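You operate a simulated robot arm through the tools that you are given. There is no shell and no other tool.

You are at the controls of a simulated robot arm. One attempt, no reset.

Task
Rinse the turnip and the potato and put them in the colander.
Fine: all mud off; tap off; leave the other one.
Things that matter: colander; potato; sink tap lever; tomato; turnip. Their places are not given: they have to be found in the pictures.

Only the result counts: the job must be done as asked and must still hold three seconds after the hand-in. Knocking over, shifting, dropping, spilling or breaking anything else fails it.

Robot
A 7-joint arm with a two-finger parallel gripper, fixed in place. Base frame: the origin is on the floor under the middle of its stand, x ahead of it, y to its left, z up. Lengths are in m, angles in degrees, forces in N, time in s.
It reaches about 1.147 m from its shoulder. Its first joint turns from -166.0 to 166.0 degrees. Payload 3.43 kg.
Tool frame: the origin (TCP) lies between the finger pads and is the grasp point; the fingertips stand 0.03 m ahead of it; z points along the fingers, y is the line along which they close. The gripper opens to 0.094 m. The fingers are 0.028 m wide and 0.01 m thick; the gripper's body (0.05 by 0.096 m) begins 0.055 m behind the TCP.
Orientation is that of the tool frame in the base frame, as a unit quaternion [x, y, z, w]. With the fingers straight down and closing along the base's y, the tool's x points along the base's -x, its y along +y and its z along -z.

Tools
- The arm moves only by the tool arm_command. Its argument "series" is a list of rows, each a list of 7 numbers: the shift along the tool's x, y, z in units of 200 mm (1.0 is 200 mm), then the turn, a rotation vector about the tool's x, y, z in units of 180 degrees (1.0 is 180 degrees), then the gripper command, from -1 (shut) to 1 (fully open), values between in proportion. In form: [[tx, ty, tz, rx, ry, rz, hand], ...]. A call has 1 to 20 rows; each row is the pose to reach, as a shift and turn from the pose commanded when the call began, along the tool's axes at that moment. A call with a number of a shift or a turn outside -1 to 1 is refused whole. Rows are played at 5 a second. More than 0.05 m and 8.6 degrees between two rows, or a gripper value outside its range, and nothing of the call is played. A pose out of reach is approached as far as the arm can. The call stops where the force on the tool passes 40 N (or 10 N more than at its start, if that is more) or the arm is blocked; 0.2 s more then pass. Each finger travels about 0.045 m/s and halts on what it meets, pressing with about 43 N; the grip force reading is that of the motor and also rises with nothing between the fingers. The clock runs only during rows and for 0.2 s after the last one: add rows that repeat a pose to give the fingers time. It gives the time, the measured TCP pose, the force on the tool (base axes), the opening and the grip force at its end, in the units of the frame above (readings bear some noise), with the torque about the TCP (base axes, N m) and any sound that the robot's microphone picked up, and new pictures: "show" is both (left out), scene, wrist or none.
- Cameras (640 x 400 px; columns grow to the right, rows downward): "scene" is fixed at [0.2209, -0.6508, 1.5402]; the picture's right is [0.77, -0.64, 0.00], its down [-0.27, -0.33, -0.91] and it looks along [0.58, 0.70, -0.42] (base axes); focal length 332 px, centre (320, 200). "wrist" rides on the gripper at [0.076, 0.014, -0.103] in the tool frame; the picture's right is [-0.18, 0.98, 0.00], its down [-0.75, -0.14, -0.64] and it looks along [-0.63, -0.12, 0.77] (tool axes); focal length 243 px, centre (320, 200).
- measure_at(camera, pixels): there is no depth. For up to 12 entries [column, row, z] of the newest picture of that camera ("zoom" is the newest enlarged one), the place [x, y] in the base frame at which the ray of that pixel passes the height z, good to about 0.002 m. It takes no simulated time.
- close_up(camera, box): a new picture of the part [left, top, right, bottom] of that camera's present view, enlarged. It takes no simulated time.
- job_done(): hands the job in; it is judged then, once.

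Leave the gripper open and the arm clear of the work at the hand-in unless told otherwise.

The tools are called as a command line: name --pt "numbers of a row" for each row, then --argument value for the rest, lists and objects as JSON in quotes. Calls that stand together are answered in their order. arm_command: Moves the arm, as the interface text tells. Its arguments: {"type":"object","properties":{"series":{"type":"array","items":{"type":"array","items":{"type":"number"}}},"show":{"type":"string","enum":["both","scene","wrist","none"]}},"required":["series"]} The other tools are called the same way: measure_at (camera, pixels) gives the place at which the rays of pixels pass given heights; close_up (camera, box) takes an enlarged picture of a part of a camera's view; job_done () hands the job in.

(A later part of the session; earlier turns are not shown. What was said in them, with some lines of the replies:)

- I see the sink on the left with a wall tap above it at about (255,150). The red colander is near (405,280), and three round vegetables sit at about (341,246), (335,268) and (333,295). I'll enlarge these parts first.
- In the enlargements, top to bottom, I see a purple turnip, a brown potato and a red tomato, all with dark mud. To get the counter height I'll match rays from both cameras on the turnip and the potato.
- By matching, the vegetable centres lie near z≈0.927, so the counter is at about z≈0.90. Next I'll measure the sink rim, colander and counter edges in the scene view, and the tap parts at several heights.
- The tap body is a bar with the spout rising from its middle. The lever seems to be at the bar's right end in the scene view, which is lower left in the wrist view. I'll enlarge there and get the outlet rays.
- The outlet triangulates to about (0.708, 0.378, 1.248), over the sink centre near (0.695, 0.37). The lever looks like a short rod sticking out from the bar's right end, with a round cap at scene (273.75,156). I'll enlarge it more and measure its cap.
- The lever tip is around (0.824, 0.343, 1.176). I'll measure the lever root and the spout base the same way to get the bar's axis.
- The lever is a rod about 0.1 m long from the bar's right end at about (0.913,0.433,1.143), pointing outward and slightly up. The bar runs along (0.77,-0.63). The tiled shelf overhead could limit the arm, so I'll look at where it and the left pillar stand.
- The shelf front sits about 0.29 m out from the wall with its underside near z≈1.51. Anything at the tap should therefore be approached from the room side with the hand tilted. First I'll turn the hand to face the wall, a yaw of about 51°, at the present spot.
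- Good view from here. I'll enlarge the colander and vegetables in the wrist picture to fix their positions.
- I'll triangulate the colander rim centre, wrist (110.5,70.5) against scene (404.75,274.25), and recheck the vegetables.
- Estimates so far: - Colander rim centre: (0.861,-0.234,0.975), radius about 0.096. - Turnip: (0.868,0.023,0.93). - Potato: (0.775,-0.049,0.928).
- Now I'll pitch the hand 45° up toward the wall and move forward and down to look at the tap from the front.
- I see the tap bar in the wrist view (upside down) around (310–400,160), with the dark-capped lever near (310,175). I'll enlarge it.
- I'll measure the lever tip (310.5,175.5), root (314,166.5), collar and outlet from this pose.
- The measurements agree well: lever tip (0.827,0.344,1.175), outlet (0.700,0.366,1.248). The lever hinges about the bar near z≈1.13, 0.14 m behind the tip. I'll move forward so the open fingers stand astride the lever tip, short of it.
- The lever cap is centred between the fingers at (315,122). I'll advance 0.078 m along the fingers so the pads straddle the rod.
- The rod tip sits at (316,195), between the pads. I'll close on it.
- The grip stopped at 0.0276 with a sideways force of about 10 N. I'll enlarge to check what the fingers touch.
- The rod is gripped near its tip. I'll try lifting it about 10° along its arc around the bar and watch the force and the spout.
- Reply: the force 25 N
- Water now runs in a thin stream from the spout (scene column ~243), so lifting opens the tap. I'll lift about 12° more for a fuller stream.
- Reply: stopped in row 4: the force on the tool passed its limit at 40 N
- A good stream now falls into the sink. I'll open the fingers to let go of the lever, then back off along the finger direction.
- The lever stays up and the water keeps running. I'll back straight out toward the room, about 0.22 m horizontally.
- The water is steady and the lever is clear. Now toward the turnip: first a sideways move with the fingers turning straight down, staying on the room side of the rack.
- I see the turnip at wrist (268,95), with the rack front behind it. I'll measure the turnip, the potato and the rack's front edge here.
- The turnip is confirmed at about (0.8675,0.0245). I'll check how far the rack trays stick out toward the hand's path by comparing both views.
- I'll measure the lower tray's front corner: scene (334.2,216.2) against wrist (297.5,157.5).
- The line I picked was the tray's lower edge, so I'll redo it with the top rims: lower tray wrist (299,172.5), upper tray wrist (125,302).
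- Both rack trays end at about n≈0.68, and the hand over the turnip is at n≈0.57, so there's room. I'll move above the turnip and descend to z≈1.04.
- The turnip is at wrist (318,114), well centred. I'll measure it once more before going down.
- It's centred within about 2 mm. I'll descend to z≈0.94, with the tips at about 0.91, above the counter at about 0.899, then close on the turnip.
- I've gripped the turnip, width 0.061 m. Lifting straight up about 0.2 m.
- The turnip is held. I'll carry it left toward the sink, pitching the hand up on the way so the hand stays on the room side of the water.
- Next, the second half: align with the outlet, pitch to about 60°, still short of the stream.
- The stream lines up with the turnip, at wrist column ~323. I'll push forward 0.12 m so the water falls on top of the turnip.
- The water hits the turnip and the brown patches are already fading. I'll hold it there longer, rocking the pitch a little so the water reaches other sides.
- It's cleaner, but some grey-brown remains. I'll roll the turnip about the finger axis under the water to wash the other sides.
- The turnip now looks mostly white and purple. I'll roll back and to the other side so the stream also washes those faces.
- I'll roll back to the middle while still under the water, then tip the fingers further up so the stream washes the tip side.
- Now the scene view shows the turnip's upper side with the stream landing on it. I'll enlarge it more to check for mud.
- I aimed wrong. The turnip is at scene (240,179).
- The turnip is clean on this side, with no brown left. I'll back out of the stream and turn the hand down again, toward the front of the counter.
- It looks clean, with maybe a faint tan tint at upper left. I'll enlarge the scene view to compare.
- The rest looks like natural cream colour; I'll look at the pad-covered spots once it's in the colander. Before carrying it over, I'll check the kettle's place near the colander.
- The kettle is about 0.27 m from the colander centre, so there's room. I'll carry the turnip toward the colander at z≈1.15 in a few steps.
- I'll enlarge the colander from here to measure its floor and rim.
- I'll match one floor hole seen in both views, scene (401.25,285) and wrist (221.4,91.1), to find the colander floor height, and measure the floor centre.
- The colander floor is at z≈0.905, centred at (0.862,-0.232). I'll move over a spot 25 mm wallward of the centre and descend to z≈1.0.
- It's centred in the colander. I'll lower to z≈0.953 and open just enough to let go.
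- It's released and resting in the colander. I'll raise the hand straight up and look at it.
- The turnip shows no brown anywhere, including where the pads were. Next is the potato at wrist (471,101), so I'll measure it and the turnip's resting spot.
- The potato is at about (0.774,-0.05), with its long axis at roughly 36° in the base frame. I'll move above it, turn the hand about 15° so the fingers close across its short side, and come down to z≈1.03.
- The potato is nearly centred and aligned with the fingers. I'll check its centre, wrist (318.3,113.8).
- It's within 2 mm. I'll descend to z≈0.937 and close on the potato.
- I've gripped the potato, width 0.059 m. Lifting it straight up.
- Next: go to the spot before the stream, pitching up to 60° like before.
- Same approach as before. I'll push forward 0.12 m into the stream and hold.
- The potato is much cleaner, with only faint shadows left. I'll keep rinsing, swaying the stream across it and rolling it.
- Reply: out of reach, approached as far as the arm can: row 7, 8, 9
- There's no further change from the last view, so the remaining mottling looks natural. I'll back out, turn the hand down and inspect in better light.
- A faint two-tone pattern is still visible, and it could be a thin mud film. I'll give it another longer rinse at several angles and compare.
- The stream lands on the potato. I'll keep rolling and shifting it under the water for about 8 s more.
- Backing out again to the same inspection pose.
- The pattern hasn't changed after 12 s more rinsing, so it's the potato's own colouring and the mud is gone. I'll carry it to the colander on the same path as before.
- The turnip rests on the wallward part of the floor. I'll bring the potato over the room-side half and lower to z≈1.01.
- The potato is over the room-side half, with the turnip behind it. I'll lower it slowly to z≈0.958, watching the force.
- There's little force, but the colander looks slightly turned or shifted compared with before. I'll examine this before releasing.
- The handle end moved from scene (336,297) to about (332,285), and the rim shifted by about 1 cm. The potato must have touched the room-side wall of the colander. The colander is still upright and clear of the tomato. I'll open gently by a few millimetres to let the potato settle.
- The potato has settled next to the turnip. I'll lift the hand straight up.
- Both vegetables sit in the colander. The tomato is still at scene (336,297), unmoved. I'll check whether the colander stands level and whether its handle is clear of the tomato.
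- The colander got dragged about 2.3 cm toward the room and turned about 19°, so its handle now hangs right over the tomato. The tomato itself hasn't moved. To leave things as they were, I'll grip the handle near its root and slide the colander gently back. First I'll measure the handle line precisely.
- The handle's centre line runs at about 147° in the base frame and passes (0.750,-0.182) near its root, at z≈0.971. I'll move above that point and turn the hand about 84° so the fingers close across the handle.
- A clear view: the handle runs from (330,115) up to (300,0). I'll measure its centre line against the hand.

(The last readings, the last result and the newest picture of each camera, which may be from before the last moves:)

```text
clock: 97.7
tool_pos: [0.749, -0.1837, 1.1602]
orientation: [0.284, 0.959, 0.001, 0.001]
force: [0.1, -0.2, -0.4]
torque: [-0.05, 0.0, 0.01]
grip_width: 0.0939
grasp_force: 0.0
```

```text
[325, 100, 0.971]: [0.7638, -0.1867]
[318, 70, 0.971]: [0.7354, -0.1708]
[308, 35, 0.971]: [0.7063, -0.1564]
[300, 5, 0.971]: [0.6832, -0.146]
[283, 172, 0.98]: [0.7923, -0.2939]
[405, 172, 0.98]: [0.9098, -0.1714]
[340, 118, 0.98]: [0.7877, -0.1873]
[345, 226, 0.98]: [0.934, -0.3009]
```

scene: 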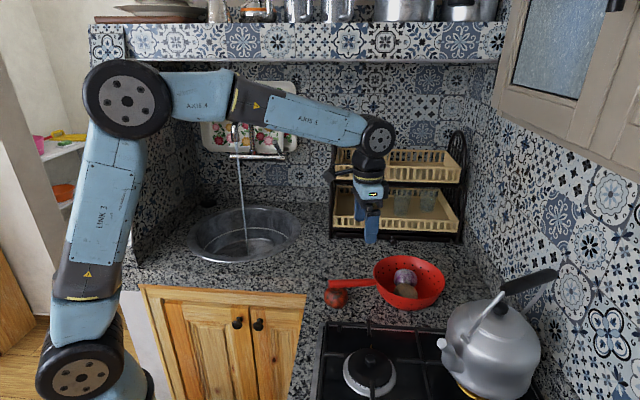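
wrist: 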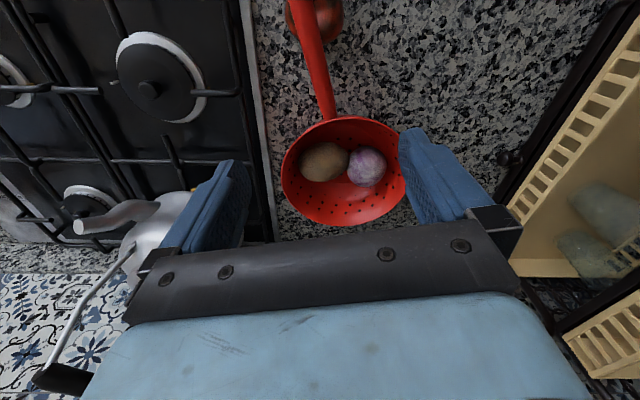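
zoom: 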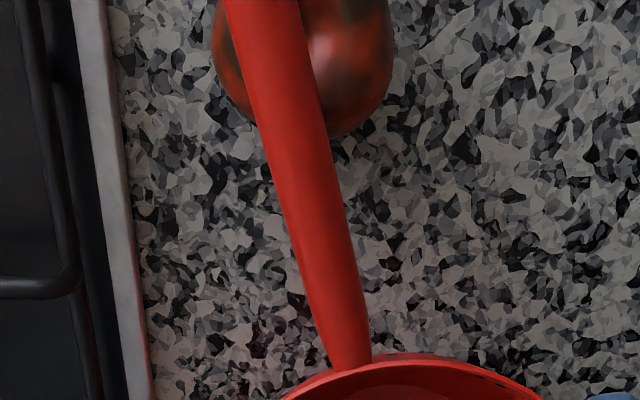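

I'll take the centre line more exactly from the enlarged edges.

measure_at --camera "wrist" --pixels '[[328.1, 110.5, 0.971], [322, 84.5, 0.971], [316.1, 58.5, 0.971], [309.5, 32.5, 0.971], [302.8, 6.6, 0.971], [322, 84.5, 0.966], [322, 84.5, 0.976]]'

close_up --camera "scene" --box '[310, 240, 470, 320]'

```text
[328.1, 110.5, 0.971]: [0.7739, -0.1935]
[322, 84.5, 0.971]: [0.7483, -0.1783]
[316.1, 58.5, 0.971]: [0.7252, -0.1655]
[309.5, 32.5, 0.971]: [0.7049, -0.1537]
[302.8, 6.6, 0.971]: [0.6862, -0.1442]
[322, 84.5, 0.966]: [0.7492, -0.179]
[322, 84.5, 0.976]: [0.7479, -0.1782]
```

```text
4.00 times, centred on (390, 280) of scene
```

zoom: 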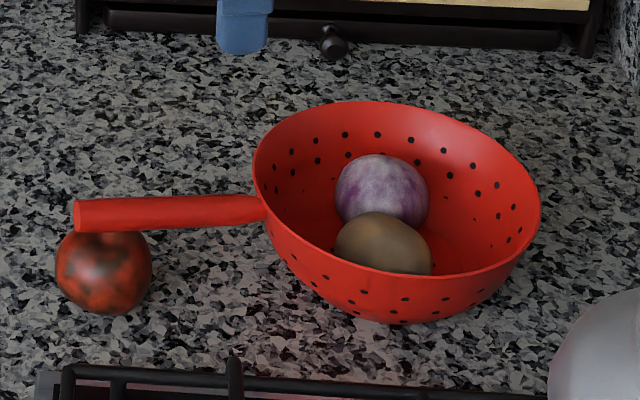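

I'll compare the original and present handle positions in the scene camera at the same height, so I know exactly how far to move it back.

measure_at --camera "scene" --pixels '[[375, 286.25, 0.972], [335.75, 297, 0.977], [376.25, 281.75, 0.972], [329.25, 283.75, 0.977], [404.75, 274.25, 0.978], [408.9, 276.7, 0.978], [369.25, 267.5, 0.978], [440.25, 278.75, 0.978], [373.25, 270, 0.978], [445.25, 283.5, 0.978]]'

```text
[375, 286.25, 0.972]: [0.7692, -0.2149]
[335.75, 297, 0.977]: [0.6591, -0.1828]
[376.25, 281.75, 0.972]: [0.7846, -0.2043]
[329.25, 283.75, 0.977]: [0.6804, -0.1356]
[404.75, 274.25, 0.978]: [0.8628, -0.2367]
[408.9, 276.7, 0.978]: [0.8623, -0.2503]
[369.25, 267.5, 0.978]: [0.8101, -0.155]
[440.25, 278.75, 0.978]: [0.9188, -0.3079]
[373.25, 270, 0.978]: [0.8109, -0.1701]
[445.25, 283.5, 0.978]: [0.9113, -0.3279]
```

The colander must turn back about 17° and move about 1.6 cm. I'll fine-align on the handle, 4 mm sideways and 2.5° of turn, and descend to z≈1.03 first.

arm_command --pt "0 0.02 0.1 0 0 -0.014 1" --pt "0 0.02 0.25 0 0 -0.014 1" --pt "0 0.02 0.4 0 0 -0.014 1" --pt "0 0.02 0.55 0 0 -0.014 1" --pt "0 0.02 0.65 0 0 -0.014 1"

```text
clock: 98.9
tool_pos: [0.7505, -0.1765, 1.0316]
orientation: [0.262, 0.965, 0.002, 0.002]
force: [0.4, -1.1, -0.4]
torque: [0.0, 0.0, -0.01]
grip_width: 0.0939
grasp_force: 0.1
```

scene: 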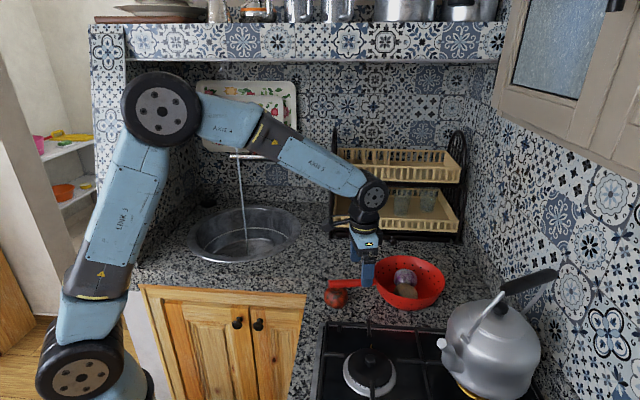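
wrist: 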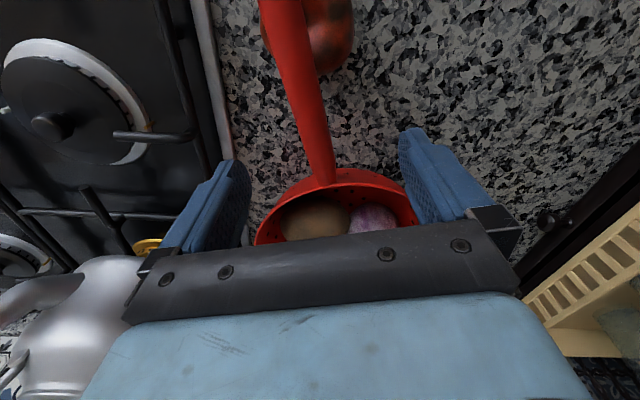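

The handle lies between the fingers. One last check of its centre line here.

close_up --camera "wrist" --box '[240, 80, 400, 180]'

measure_at --camera "wrist" --pixels '[[318, 160, 0.971], [312, 130, 0.971], [304, 100, 0.971]]'

```text
4.00 times, centred on (320, 130) of wrist
```

zoom: 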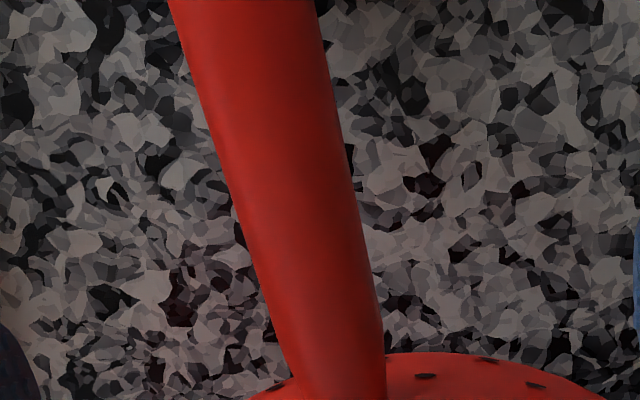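

```text
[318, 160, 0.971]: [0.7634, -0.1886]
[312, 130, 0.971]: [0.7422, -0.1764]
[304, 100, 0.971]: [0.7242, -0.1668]
```

Aligned to about 2 mm. I'll descend to z≈0.976 and close on the handle.

arm_command --pt "0 -0.006 0.1 0 0 0 1" --pt "0 -0.006 0.2 0 0 0 0.8" --pt "0 -0.006 0.278 0 0 0 0.4" --pt "0 -0.006 0.278 0 0 0 0" --pt "0 -0.006 0.278 0 0 0 -0.3" --pt "0 -0.006 0.278 0 0 0 -0.5" --pt "0 -0.006 0.278 0 0 0 -0.7" --pt "0 -0.006 0.278 0 0 0 -0.7"

close_up --camera "scene" --box '[310, 240, 470, 320]'

```text
clock: 100.7
tool_pos: [0.751, -0.1792, 0.9758]
orientation: [0.262, 0.965, 0.002, 0.001]
force: [1.4, 0.6, -0.2]
torque: [-0.02, -0.01, 0.23]
grip_width: 0.0271
grasp_force: 42.6
```

scene: 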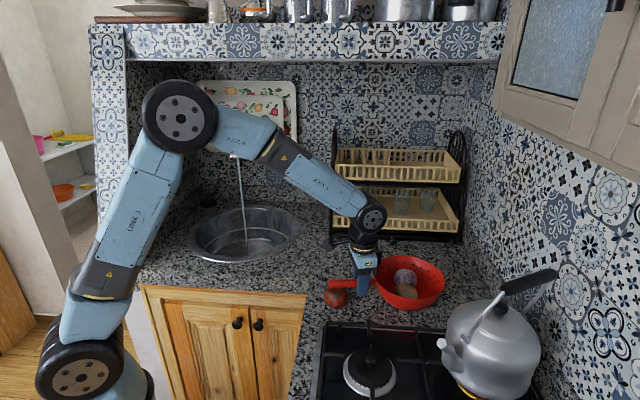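
wrist: 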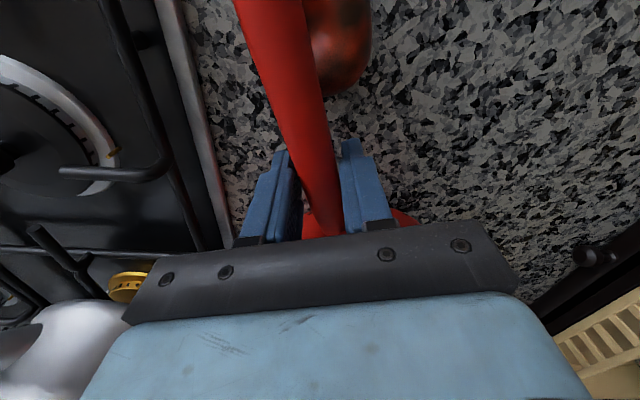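

```text
4.00 times, centred on (390, 280) of scene
```

zoom: 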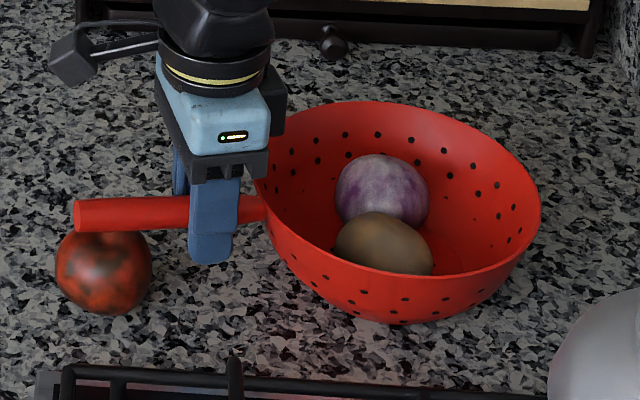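

I've gripped the handle and nothing else moved. I'll raise it 2 mm and swing it halfway back, then check.

arm_command --pt "0 0 -0.01 0 0 0 -0.7" --pt "0.001 -0.013 -0.01 0 0 -0.012 -0.7" --pt "0.002 -0.026 -0.01 0 0 -0.024 -0.7" --pt "0.003 -0.039 -0.01 0 0 -0.036 -0.7" --pt "0.0045 -0.052 -0.01 0 0 -0.047 -0.7" --pt "0.0045 -0.052 -0.01 0 0 -0.047 -0.7"

close_up --camera "scene" --box '[310, 240, 470, 320]'

```text
clock: 102.1
tool_pos: [0.7454, -0.1888, 0.9772]
orientation: [0.19, 0.982, 0.002, 0.002]
force: [0.8, -0.8, 0.5]
torque: [0.02, 0.06, -0.15]
grip_width: 0.0269
grasp_force: 43.2
```

scene: 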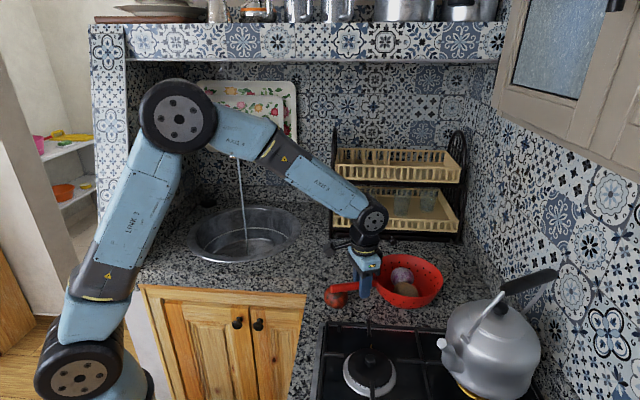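
wrist: 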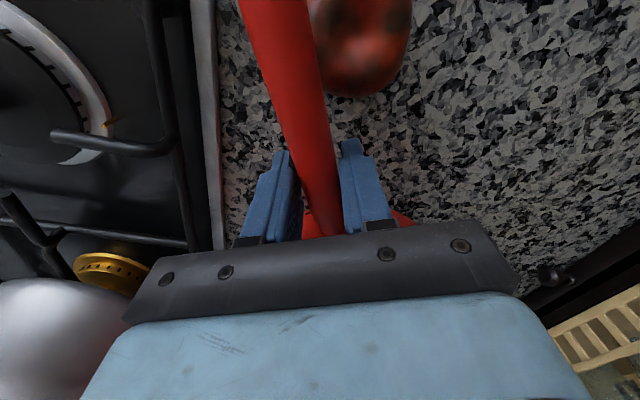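

```text
4.00 times, centred on (390, 280) of scene
```

zoom: 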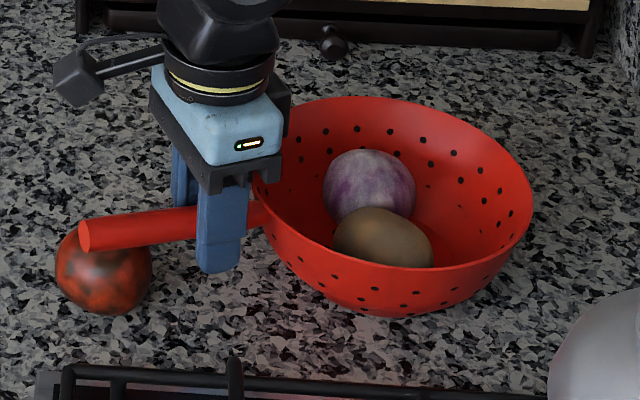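

It's working, and the tomato stays put. I'll do the second half now.

arm_command --pt "0.003 -0.013 0 0 0 -0.012 -0.7" --pt "0.006 -0.026 0 0 0 -0.024 -0.7" --pt "0.009 -0.039 0 0 0 -0.036 -0.7" --pt "0.012 -0.051 0 0 0 -0.047 -0.7" --pt "0.012 -0.051 0 0 0 -0.047 -0.7"

close_up --camera "scene" --box '[300, 220, 460, 320]'

```text
clock: 103.3
tool_pos: [0.7385, -0.1967, 0.9776]
orientation: [0.117, 0.993, 0.002, 0.001]
force: [-0.3, -0.4, -0.6]
torque: [0.07, 0.32, -0.07]
grip_width: 0.0268
grasp_force: 42.9
```

scene: 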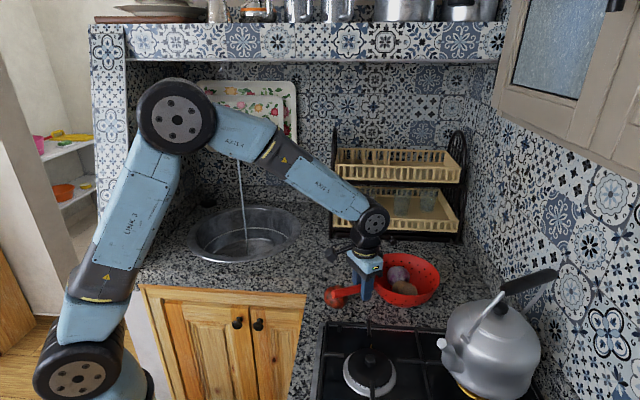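
wrist: 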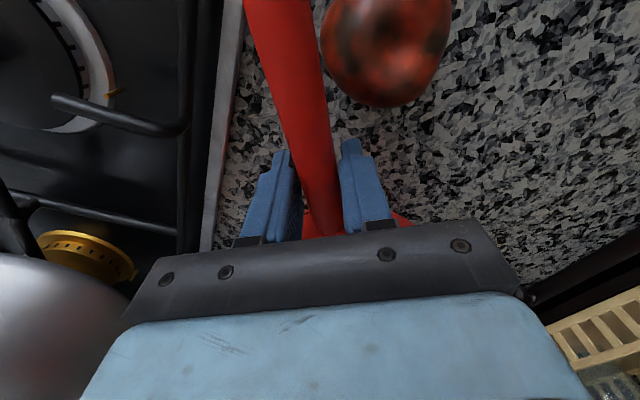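

```text
4.00 times, centred on (380, 270) of scene
```

zoom: 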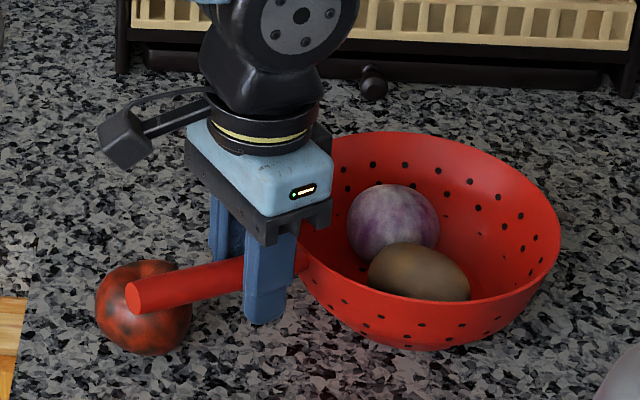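

The rim is back within about a millimetre: right edge 560 vs 561, top 131 vs 132. The handle end still needs about 2.5°. I'll finish that turn, lower the 2 mm again, then release.

arm_command --pt "0 -0.013 0 0 0 -0.007 -0.7" --pt "0.001 -0.026 0 0 0 -0.0139 -0.7" --pt "0.001 -0.026 0.005 0 0 -0.0139 -0.7" --pt "0.001 -0.026 0.009 0 0 -0.0139 -0.7" --pt "0.001 -0.026 0.009 0 0 -0.0139 -0.2" --pt "0.001 -0.026 0.009 0 0 -0.0139 0.2" --pt "0.001 -0.026 0.009 0 0 -0.0139 0.4" --pt "0.001 -0.026 0.009 0 0 -0.0139 0.4" --pt "0.001 -0.026 0.009 0 0 -0.0139 0.4"

close_up --camera "scene" --box '[300, 220, 460, 320]'

```text
clock: 105.3
tool_pos: [0.7379, -0.2007, 0.9744]
orientation: [0.096, 0.995, 0.0, 0.002]
force: [-0.2, -0.5, 0.1]
torque: [-0.01, -0.01, -0.01]
grip_width: 0.0657
grasp_force: 0.1
```

scene: 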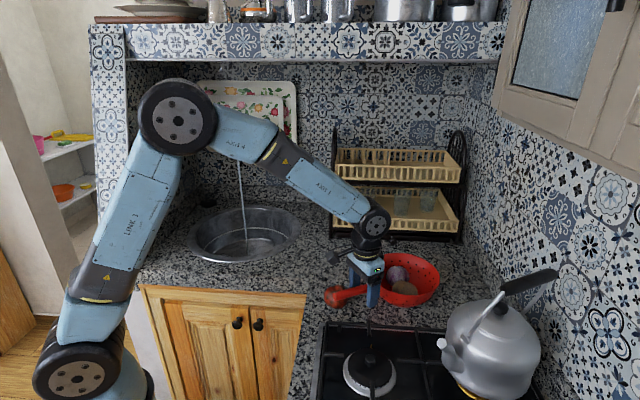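
wrist: 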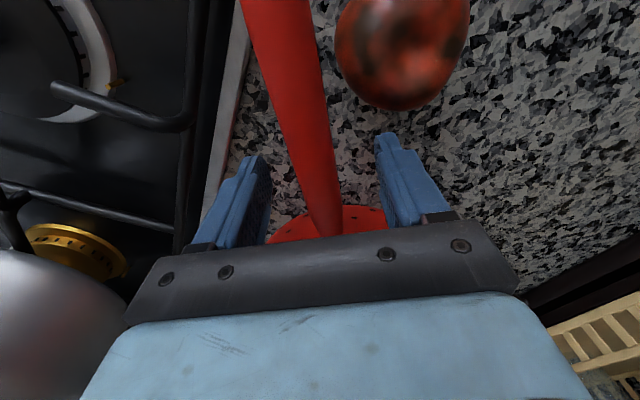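

```text
4.00 times, centred on (380, 270) of scene
```

zoom: 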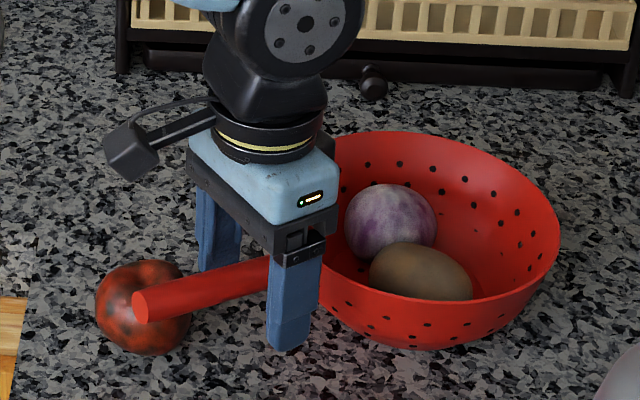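

The handle end is back at zoom (140,305) against the original (143,308), and the tomato is unmoved. I'll lift straight up.

arm_command --pt "0 0 -0.06 0 0 0 0.4" --pt "0 0 -0.15 0 0 0 0.4" --pt "0 0 -0.3 0 0 0 0.4" --pt "0 0 -0.45 0 0 0 0.5" --pt "0 0 -0.6 0 0 0 0.7" --pt "0 0 -0.75 0 0 0 1" --pt "0 0 -0.9 0 0 0 1" --pt "0 0 -1.0 0 0 0 1"

close_up --camera "scene" --box '[300, 220, 460, 320]'

close_up --camera "wrist" --box '[240, 60, 480, 210]'

```text
clock: 107.1
tool_pos: [0.7364, -0.2015, 1.1755]
orientation: [0.096, 0.995, 0.002, 0.002]
force: [0.6, -1.1, 0.3]
torque: [0.0, -0.01, 0.02]
grip_width: 0.0939
grasp_force: 0.1
```

scene: 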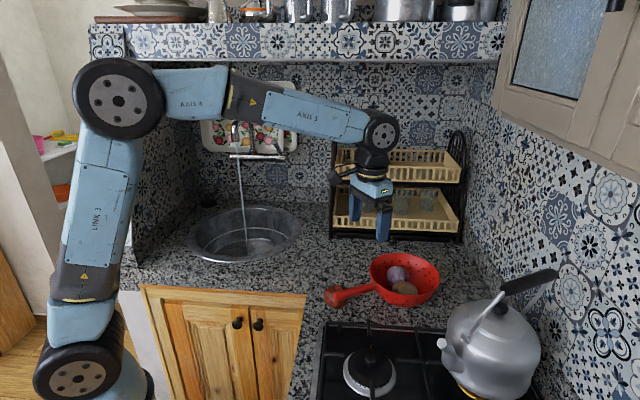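
wrist: 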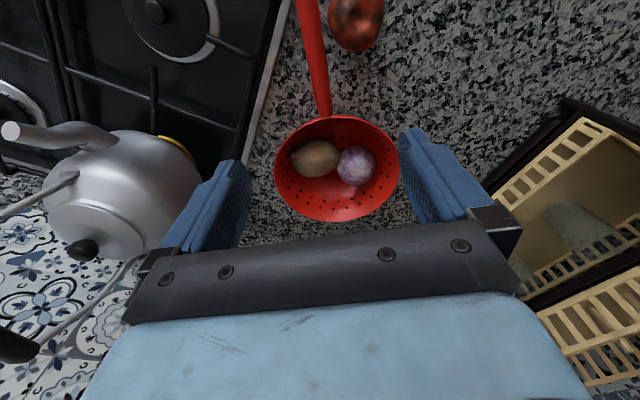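

```text
4.00 times, centred on (380, 270) of scene
```

zoom: 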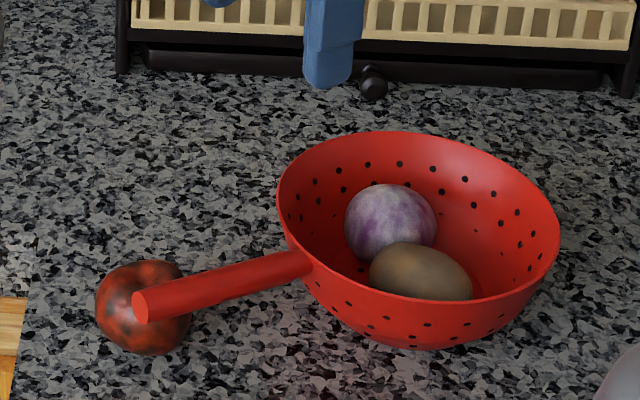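

```text
2.67 times, centred on (360, 135) of wrist
```

zoom: 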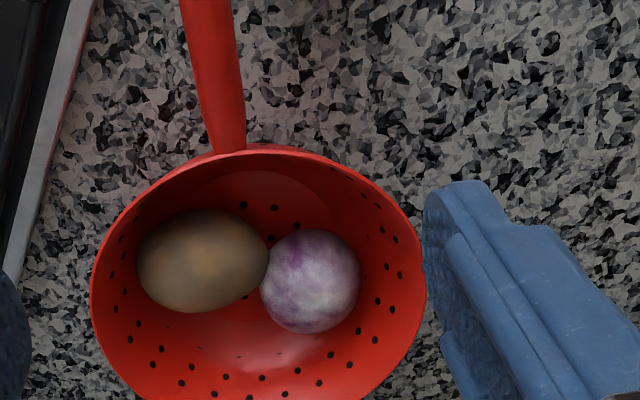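

The colander is restored. I'll inspect both vegetables closely for any remaining mud before closing the tap.

close_up --camera "wrist" --box '[280, 125, 400, 200]'

close_up --camera "scene" --box '[376, 262, 424, 298]'

```text
5.33 times, centred on (340, 162) of wrist
```

zoom: 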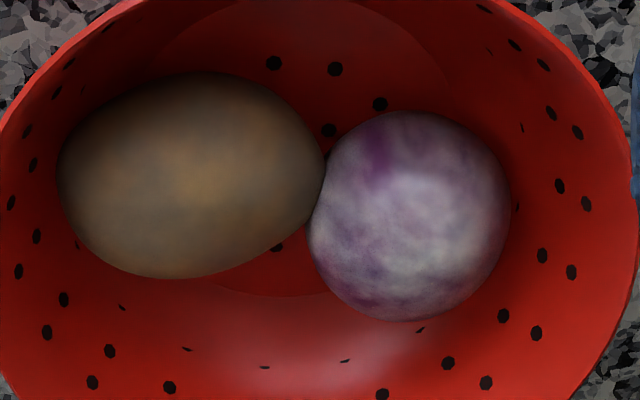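

```text
11.11 times, centred on (400, 280) of scene
```

zoom: 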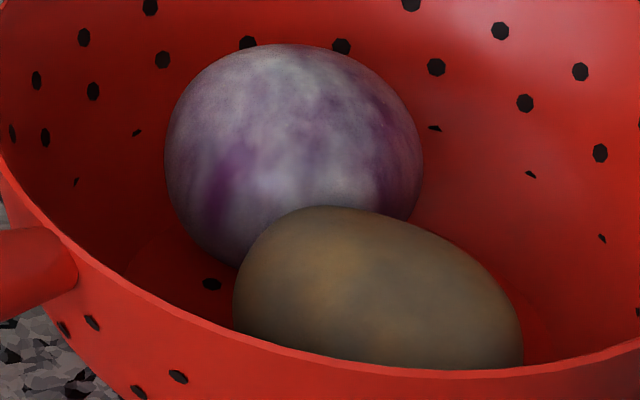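

Neither shows any brown mud. Now the tap. I'll move back toward the sink and turn the hand to face the lever, at about z≈1.2.

arm_command --pt "0.067 0.096 -0.02 0 0 -0.04 1" --pt "0.135 0.192 -0.04 0 0 -0.08 1" --pt "0.202 0.288 -0.06 0 0 -0.12 1" --pt "0.27 0.384 -0.08 0 0 -0.16 1" --pt "0.337 0.48 -0.1 0 0 -0.2 1" --pt "0.404 0.576 -0.12 0 0 -0.24 1" --pt "0.471 0.672 -0.14 0 0 -0.281 1" --pt "0.5387 0.768 -0.15 0 0 -0.322 1"

```text
clock: 108.9
tool_pos: [0.6608, -0.0295, 1.2061]
orientation: [-0.399, 0.917, -0.001, 0.002]
force: [0.9, 0.0, -0.6]
torque: [0.01, 0.01, 0.0]
grip_width: 0.0941
grasp_force: 0.1
```

scene: 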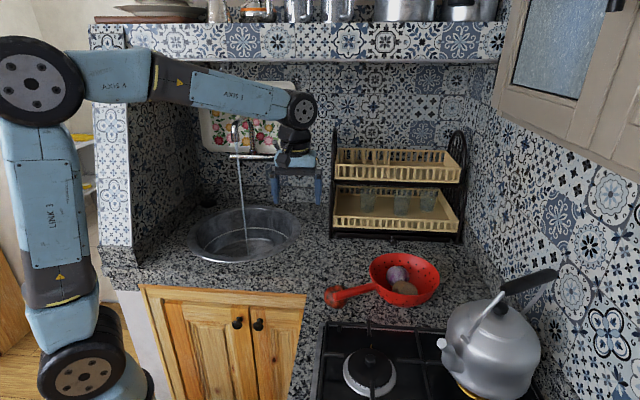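
wrist: 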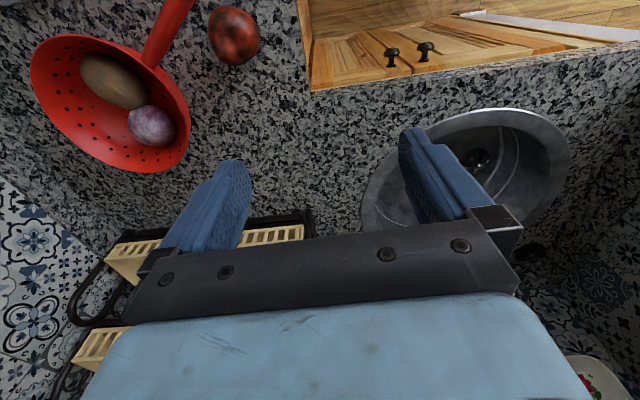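

The hand now faces the wall at yaw 47°. I'll approach the spot in front of the raised lever in two moves, pitching to 45°.

arm_command --pt "-0.133 0.066 0 0 -0.025 0 1" --pt "-0.266 0.132 0 0 -0.05 0 1" --pt "-0.399 0.198 0 0 -0.075 0 1" --pt "-0.532 0.264 0 0 -0.1 0 1" --pt "-0.665 0.33 0 0 -0.125 0 1" --show "none"

arm_command --pt "-0.123 0.066 0.051 0 -0.025 0 1" --pt "-0.246 0.132 0.102 0 -0.05 0 1" --pt "-0.368 0.198 0.153 0 -0.075 0 1" --pt "-0.491 0.264 0.204 0 -0.1 0 1" --pt "-0.614 0.33 0.2545 0 -0.125 0 1"

```text
clock: 110.1
tool_pos: [0.7055, 0.1135, 1.2047]
orientation: [-0.391, 0.899, 0.078, 0.181]
force: [-0.2, 0.2, -0.2]
torque: [0.02, 0.05, -0.02]
grip_width: 0.094
grasp_force: 0.1
```

```text
clock: 111.3
tool_pos: [0.745, 0.2552, 1.2037]
orientation: [-0.368, 0.847, 0.152, 0.353]
force: [-0.3, 0.1, 0.5]
torque: [0.01, 0.02, -0.01]
grip_width: 0.0941
grasp_force: 0.1
```

scene: 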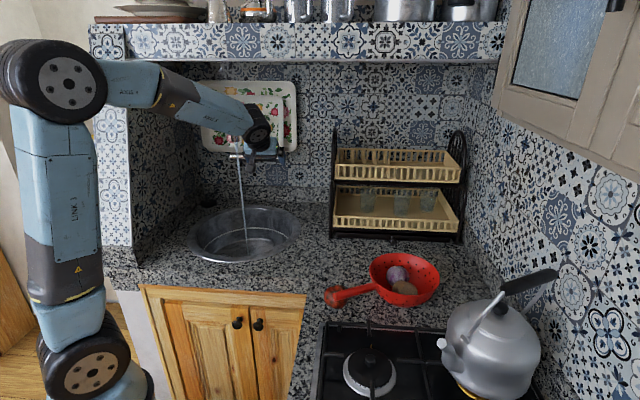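
wrist: 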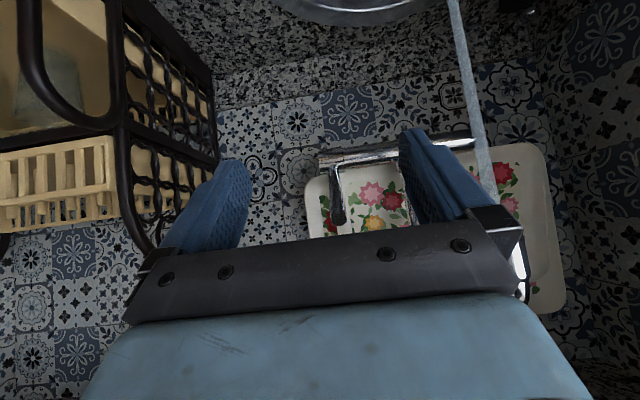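

I see the lever, dark, from about (332,165) to its tip near (338,215). I'll enlarge and measure its tip.

close_up --camera "wrist" --box '[280, 140, 440, 240]'

close_up --camera "scene" --box '[220, 120, 300, 170]'

```text
4.00 times, centred on (360, 190) of wrist
```

zoom: 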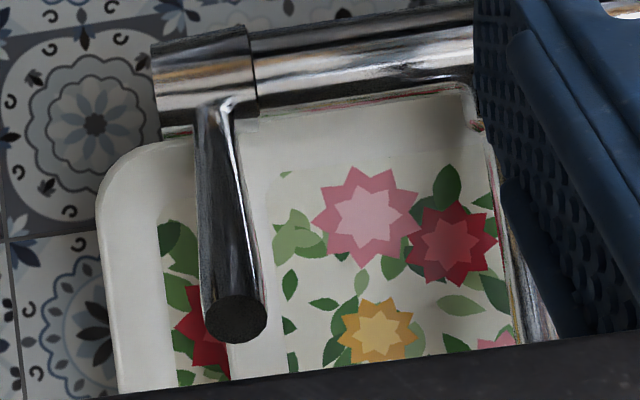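

```text
8.00 times, centred on (260, 145) of scene
```

zoom: 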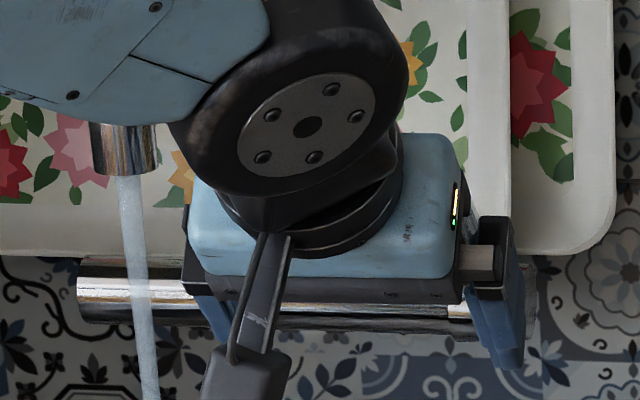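

I'll triangulate the raised tip: wrist (338.75,220) against the earlier scene sighting (274.5,142).

measure_at --camera "wrist" --pixels '[[338.75, 220, 1.22], [338.75, 220, 1.225], [338.75, 220, 1.23], [338.75, 220, 1.235], [333.75, 167.5, 1.14], [333.75, 167.5, 1.15]]'

measure_at --camera "scene" --pixels '[[274.5, 142, 1.22], [274.5, 142, 1.225], [274.5, 142, 1.23], [274.5, 142, 1.235], [274.5, 142, 1.24]]'

```text
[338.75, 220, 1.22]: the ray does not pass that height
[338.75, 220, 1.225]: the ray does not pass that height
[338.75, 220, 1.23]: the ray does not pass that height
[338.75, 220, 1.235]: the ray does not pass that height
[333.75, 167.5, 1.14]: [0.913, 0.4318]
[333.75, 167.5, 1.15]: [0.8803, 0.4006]
```

```text
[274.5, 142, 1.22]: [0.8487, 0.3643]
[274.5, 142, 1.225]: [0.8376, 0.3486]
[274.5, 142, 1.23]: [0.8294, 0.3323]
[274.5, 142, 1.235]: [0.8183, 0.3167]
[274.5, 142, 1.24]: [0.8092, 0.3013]
```

The tip is at about (0.851,0.368,1.219), right on the hand's line. I'll move straight forward 0.175 m so the pads straddle the lever.

arm_command --pt "-0.124 0 0.124 0 0 0 1" --pt "-0.248 0 0.248 0 0 0 1" --pt "-0.371 0 0.371 0 0 0 1" --pt "-0.495 0 0.495 0 0 0 1" --pt "-0.619 0 0.619 0 0 0 1"

close_up --camera "wrist" --box '[220, 110, 420, 235]'

```text
clock: 112.5
tool_pos: [0.8643, 0.3815, 1.2066]
orientation: [-0.368, 0.847, 0.153, 0.352]
force: [0.0, 0.3, 1.4]
torque: [0.04, -0.04, 0.01]
grip_width: 0.094
grasp_force: 0.1
```

scene: 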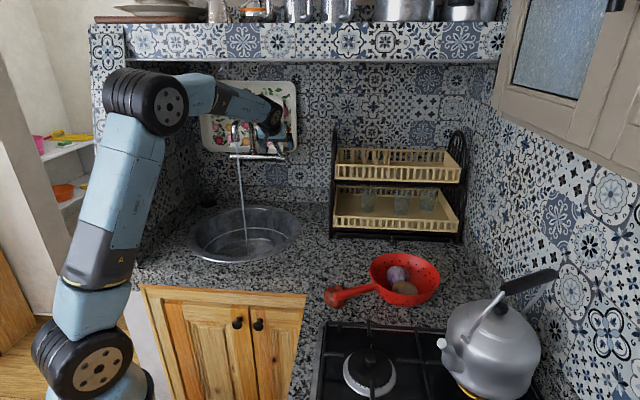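
wrist: 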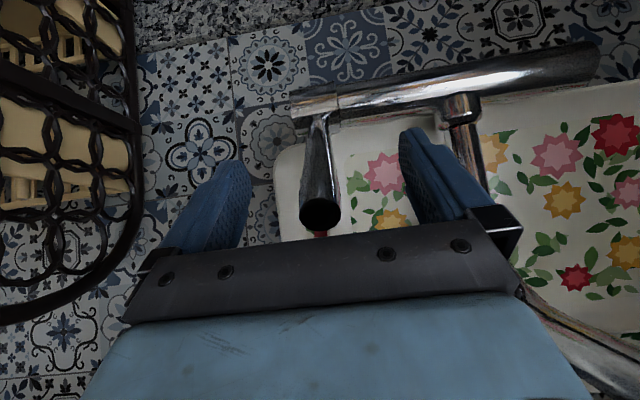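

```text
3.20 times, centred on (320, 172) of wrist
```

zoom: 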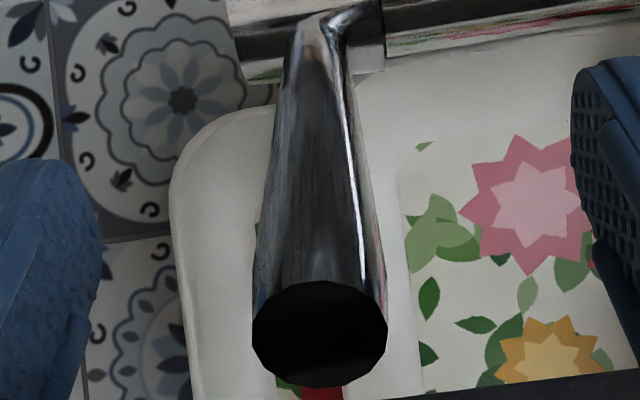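

The lever is centred between the pads. I'll close on it.

arm_command --pt "0 0 0 0 0 0 0.3" --pt "0 0 0 0 0 0 -0.2" --pt "0 0 0 0 0 0 -0.6" --pt "0 0 0 0 0 0 -1" --pt "0 0 0 0 0 0 -1" --pt "0 0 0 0 0 0 -1" --pt "0 0 0 0 0 0 -1" --show "wrist"

```text
clock: 114.1
tool_pos: [0.8645, 0.3821, 1.2078]
orientation: [-0.368, 0.846, 0.153, 0.353]
force: [-4.9, 4.8, -0.9]
torque: [-0.27, -0.08, -0.5]
grip_width: 0.0237
grasp_force: 44.4
```

wrist: 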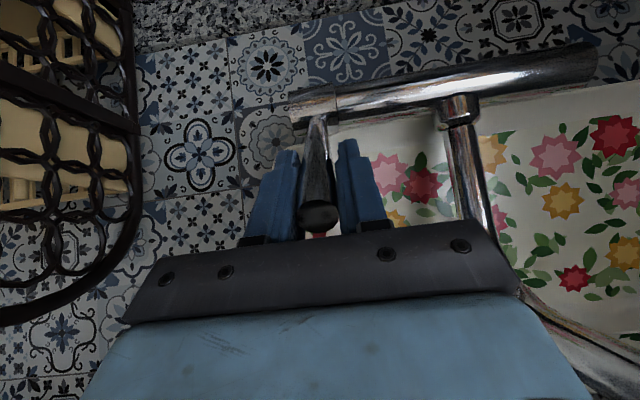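

Gripped well, with small side forces. Now I'll swing the lever down along its arc by about 22°, back to where it was at the start.

arm_command --pt "0.028 0 0.002 0 -0.016 0 -1" --pt "0.057 0 0.0053 0 -0.032 0 -1" --pt "0.084 0 0.01 0 -0.048 0 -1" --pt "0.1117 0 0.0156 0 -0.064 0 -1" --pt "0.139 0 0.0235 0 -0.08 0 -1" --pt "0.166 0 0.0318 0 -0.096 0 -1" --pt "0.192 0 0.042 0 -0.111 0 -1" --pt "0.208 0 0.049 0 -0.121 0 -1" --pt "0.208 0 0.049 0 -0.121 0 -1"

close_up --camera "scene" --box '[180, 110, 340, 270]'

```text
clock: 116.1
tool_pos: [0.8486, 0.3655, 1.1696]
orientation: [-0.332, 0.765, 0.219, 0.507]
force: [-9.2, -1.7, 5.8]
torque: [-0.17, -0.63, -2.16]
grip_width: 0.0222
grasp_force: 45.1
```

scene: 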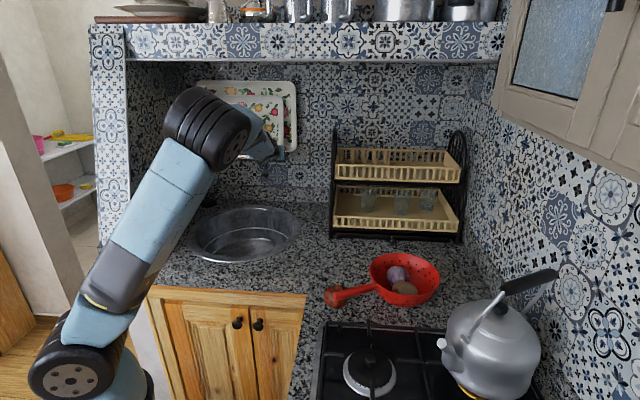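
wrist: 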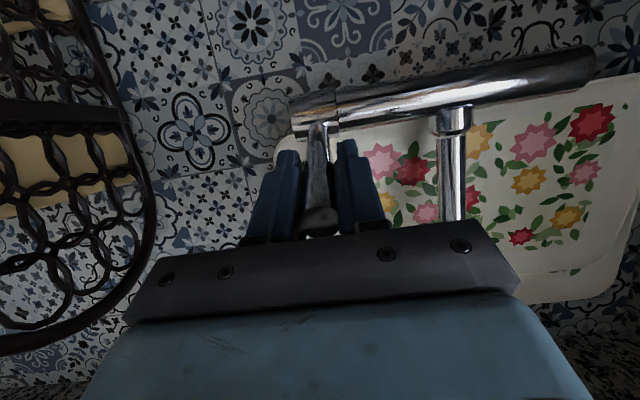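

```text
2.50 times, centred on (260, 190) of scene
```

zoom: 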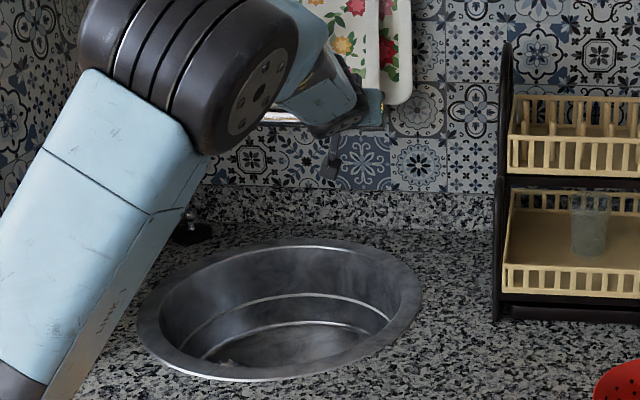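

The stream is gone from the sink. To be sure the lever sits fully closed, I'll press it 2° further, watching the force.

arm_command --pt "0.01 0 0 0 -0.005 0 -1" --pt "0.02 0 0.001 0 -0.011 0 -1" --pt "0.02 0 0.001 0 -0.011 0 -1" --show "none"

```text
clock: 116.9
tool_pos: [0.8471, 0.3644, 1.1678]
orientation: [-0.329, 0.755, 0.225, 0.52]
force: [-5.0, 0.0, 11.8]
torque: [-1.17, 0.46, -2.21]
grip_width: 0.0224
grasp_force: 44.8
```

The force rises to about 12 N, so the lever is against its closed stop. I'll open the fingers and back straight out toward the room.

arm_command --pt "0 0 0 0 0 0 0" --pt "0 0 0 0 0 0 0.5" --pt "0 0 0 0 0 0 0.7" --pt "0 0 0 0 0 0 0.7" --pt "0 0 0 0 0 0 0.7" --show "wrist"

arm_command --pt "0.05 0 -0.12 0 0 0 0.7" --pt "0.1 0 -0.25 0 0 0 0.7" --pt "0.15 0 -0.39 0 0 0 0.7" --pt "0.2 0 -0.53 0 0 0 0.8" --pt "0.255 0 -0.67 0 0 0 1" --pt "0.31 0 -0.81 0 0 0 1" --pt "0.358 0 -0.934 0 0 0 1"

close_up --camera "scene" --box '[180, 110, 340, 270]'

```text
clock: 118.1
tool_pos: [0.8477, 0.3637, 1.1674]
orientation: [-0.329, 0.755, 0.226, 0.52]
force: [0.2, -0.1, 0.7]
torque: [0.0, -0.01, 0.0]
grip_width: 0.0801
grasp_force: 0.0
```

wrist: 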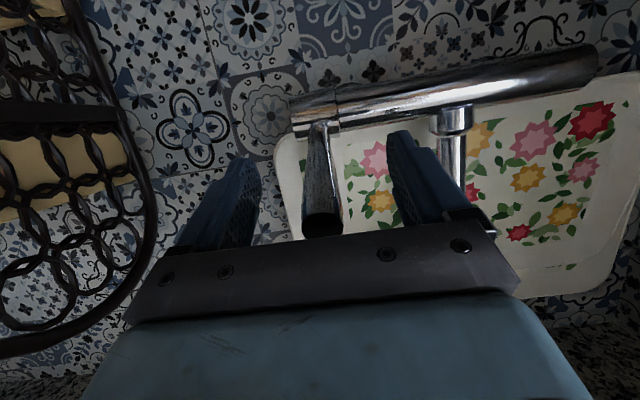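

```text
clock: 119.7
tool_pos: [0.7135, 0.2191, 1.1631]
orientation: [-0.329, 0.756, 0.225, 0.52]
force: [0.3, 0.7, 0.1]
torque: [0.03, 0.01, 0.01]
grip_width: 0.0942
grasp_force: 0.1
```

scene: 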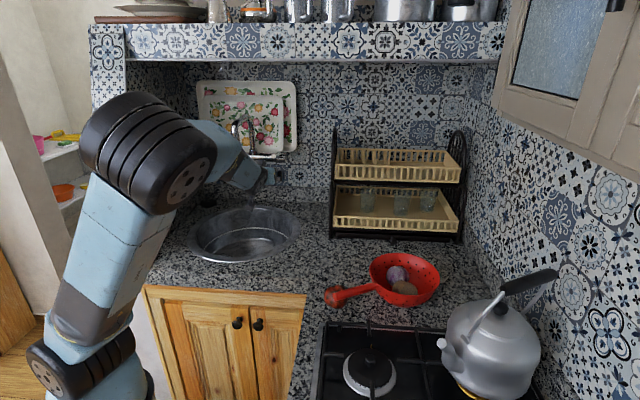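
wrist: 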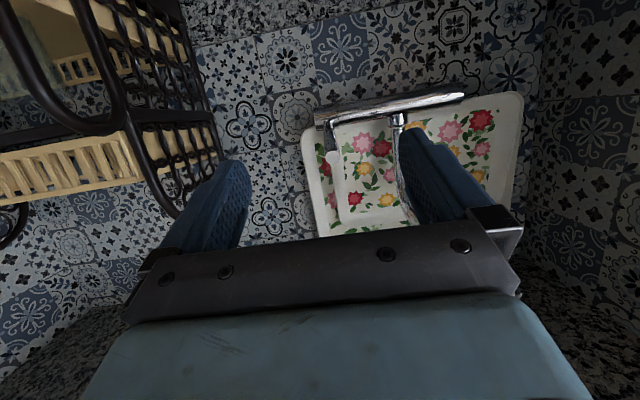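

```text
2.50 times, centred on (260, 190) of scene
```

zoom: 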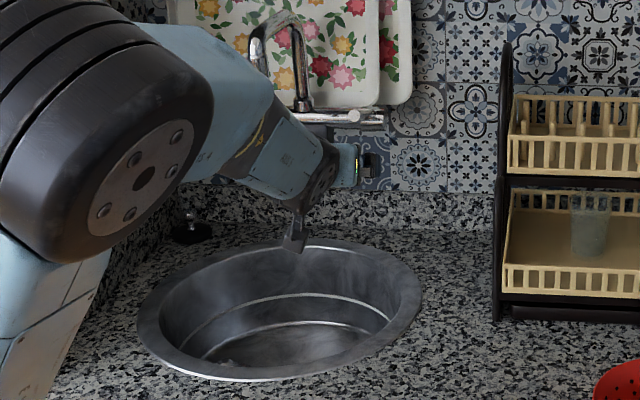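

No water falls any more. I'll retreat the arm to a clear, raised pose like at the start.

arm_command --pt "-0.03 0 -0.14 0 0.033 0 1" --pt "-0.06 0 -0.28 0 0.067 0 1" --pt "-0.095 0 -0.42 0 0.1 0 1" --pt "-0.127 0 -0.56 0 0.133 0 1" --pt "-0.159 0 -0.7 0 0.167 0 1" --show "none"

arm_command --pt "-0.07 0 -0.126 0 0.036 0 1" --pt "-0.14 0 -0.252 0 0.072 0 1" --pt "-0.21 0 -0.378 0 0.108 0 1" --pt "-0.28 0 -0.504 0 0.145 0 1" --pt "-0.35 0 -0.63 0 0.181 0 1" --pt "-0.418 0 -0.755 0 0.217 0 1"

close_up --camera "scene" --box '[180, 110, 340, 270]'

close_up --camera "scene" --box '[300, 220, 460, 320]'

```text
clock: 120.9
tool_pos: [0.6302, 0.1341, 1.2439]
orientation: [-0.377, 0.865, 0.132, 0.305]
force: [-0.2, -0.3, -0.5]
torque: [0.0, -0.04, -0.02]
grip_width: 0.094
grasp_force: 0.0
```

```text
clock: 122.3
tool_pos: [0.6109, 0.112, 1.4166]
orientation: [-0.398, 0.917, -0.002, -0.001]
force: [0.3, -0.4, -0.1]
torque: [0.05, 0.0, 0.03]
grip_width: 0.0942
grasp_force: 0.0
```

scene: 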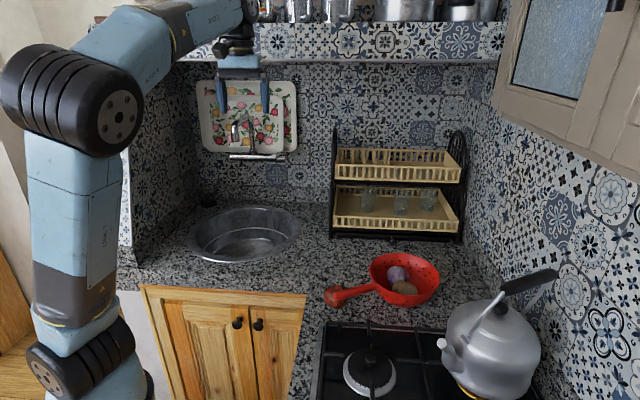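
wrist: 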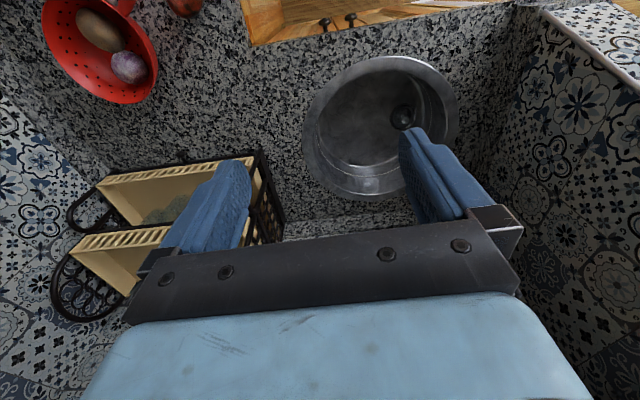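

```text
2.50 times, centred on (260, 190) of scene
```

zoom: 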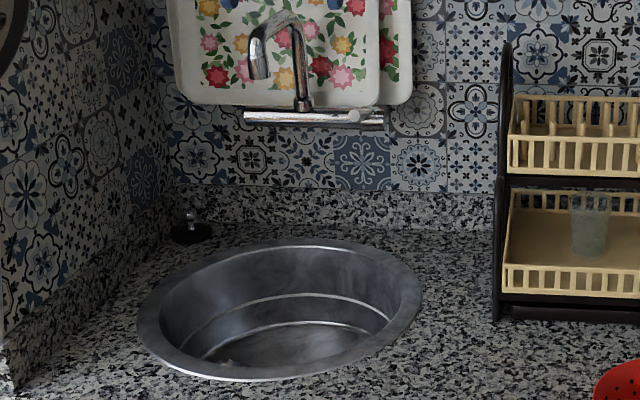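

```text
4.00 times, centred on (380, 270) of scene
```

zoom: 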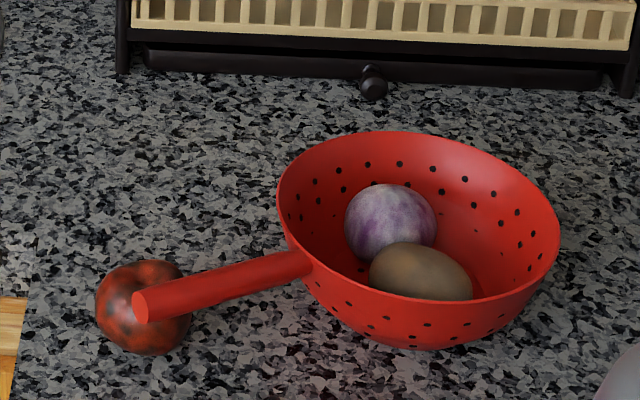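

The tap is off, the lever is back at its starting position, and the colander and tomato match the first picture. I'll take one last close look at both vegetables and the lever before handing in.

close_up --camera "wrist" --box '[60, 0, 172, 90]'

close_up --camera "scene" --box '[260, 145, 292, 165]'

close_up --camera "scene" --box '[376, 262, 424, 298]'

```text
4.44 times, centred on (116, 45) of wrist
```

zoom: 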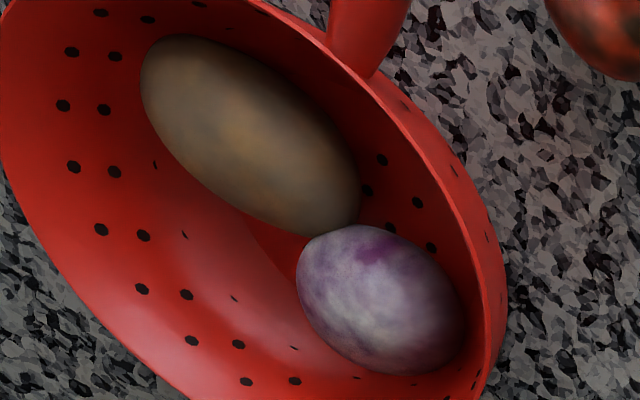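

```text
16.00 times, centred on (276, 155) of scene
```

zoom: 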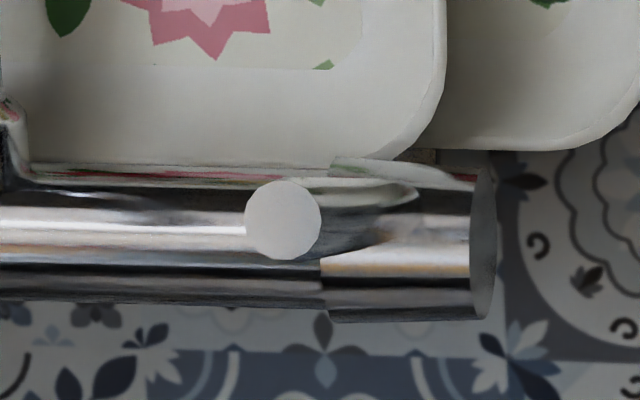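

```text
11.11 times, centred on (400, 280) of scene
```

zoom: 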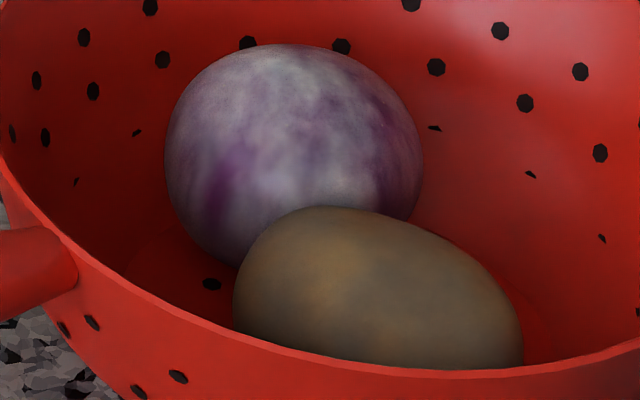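

Everything checks out:
- **Vegetables:** both show only their natural colouring and sit in the colander.
- **Tap:** the lever cap is exactly where it was at the start, zoom (283,220), and no water runs.
- **Tomato and colander:** the tomato is untouched, and the colander is back within a few millimetres of its original position.
- **Arm:** the gripper is open and the arm is raised clear of the work.

Handing in.

job_done

```text
The job is handed in.
```

The turnip and potato are rinsed and in the colander, the tap is off, and the tomato was left where it was.

- **Mud:** I saw no brown mud left on either one in close-up. The potato keeps a faint two-tone pattern that did not change with extra rinsing, so I took it as its natural colour.
- **Colander:** lowering the potato dragged the colander about 1.6 cm and turned it about 17°. I gripped its handle and slid it back, and in the scene view it now sits within a few millimetres of its starting place.
- **Tap:** the lever is against its closed stop, at the same position as at the start, and no water is running.
- **Arm:** the gripper is open and the arm is raised clear of the work.
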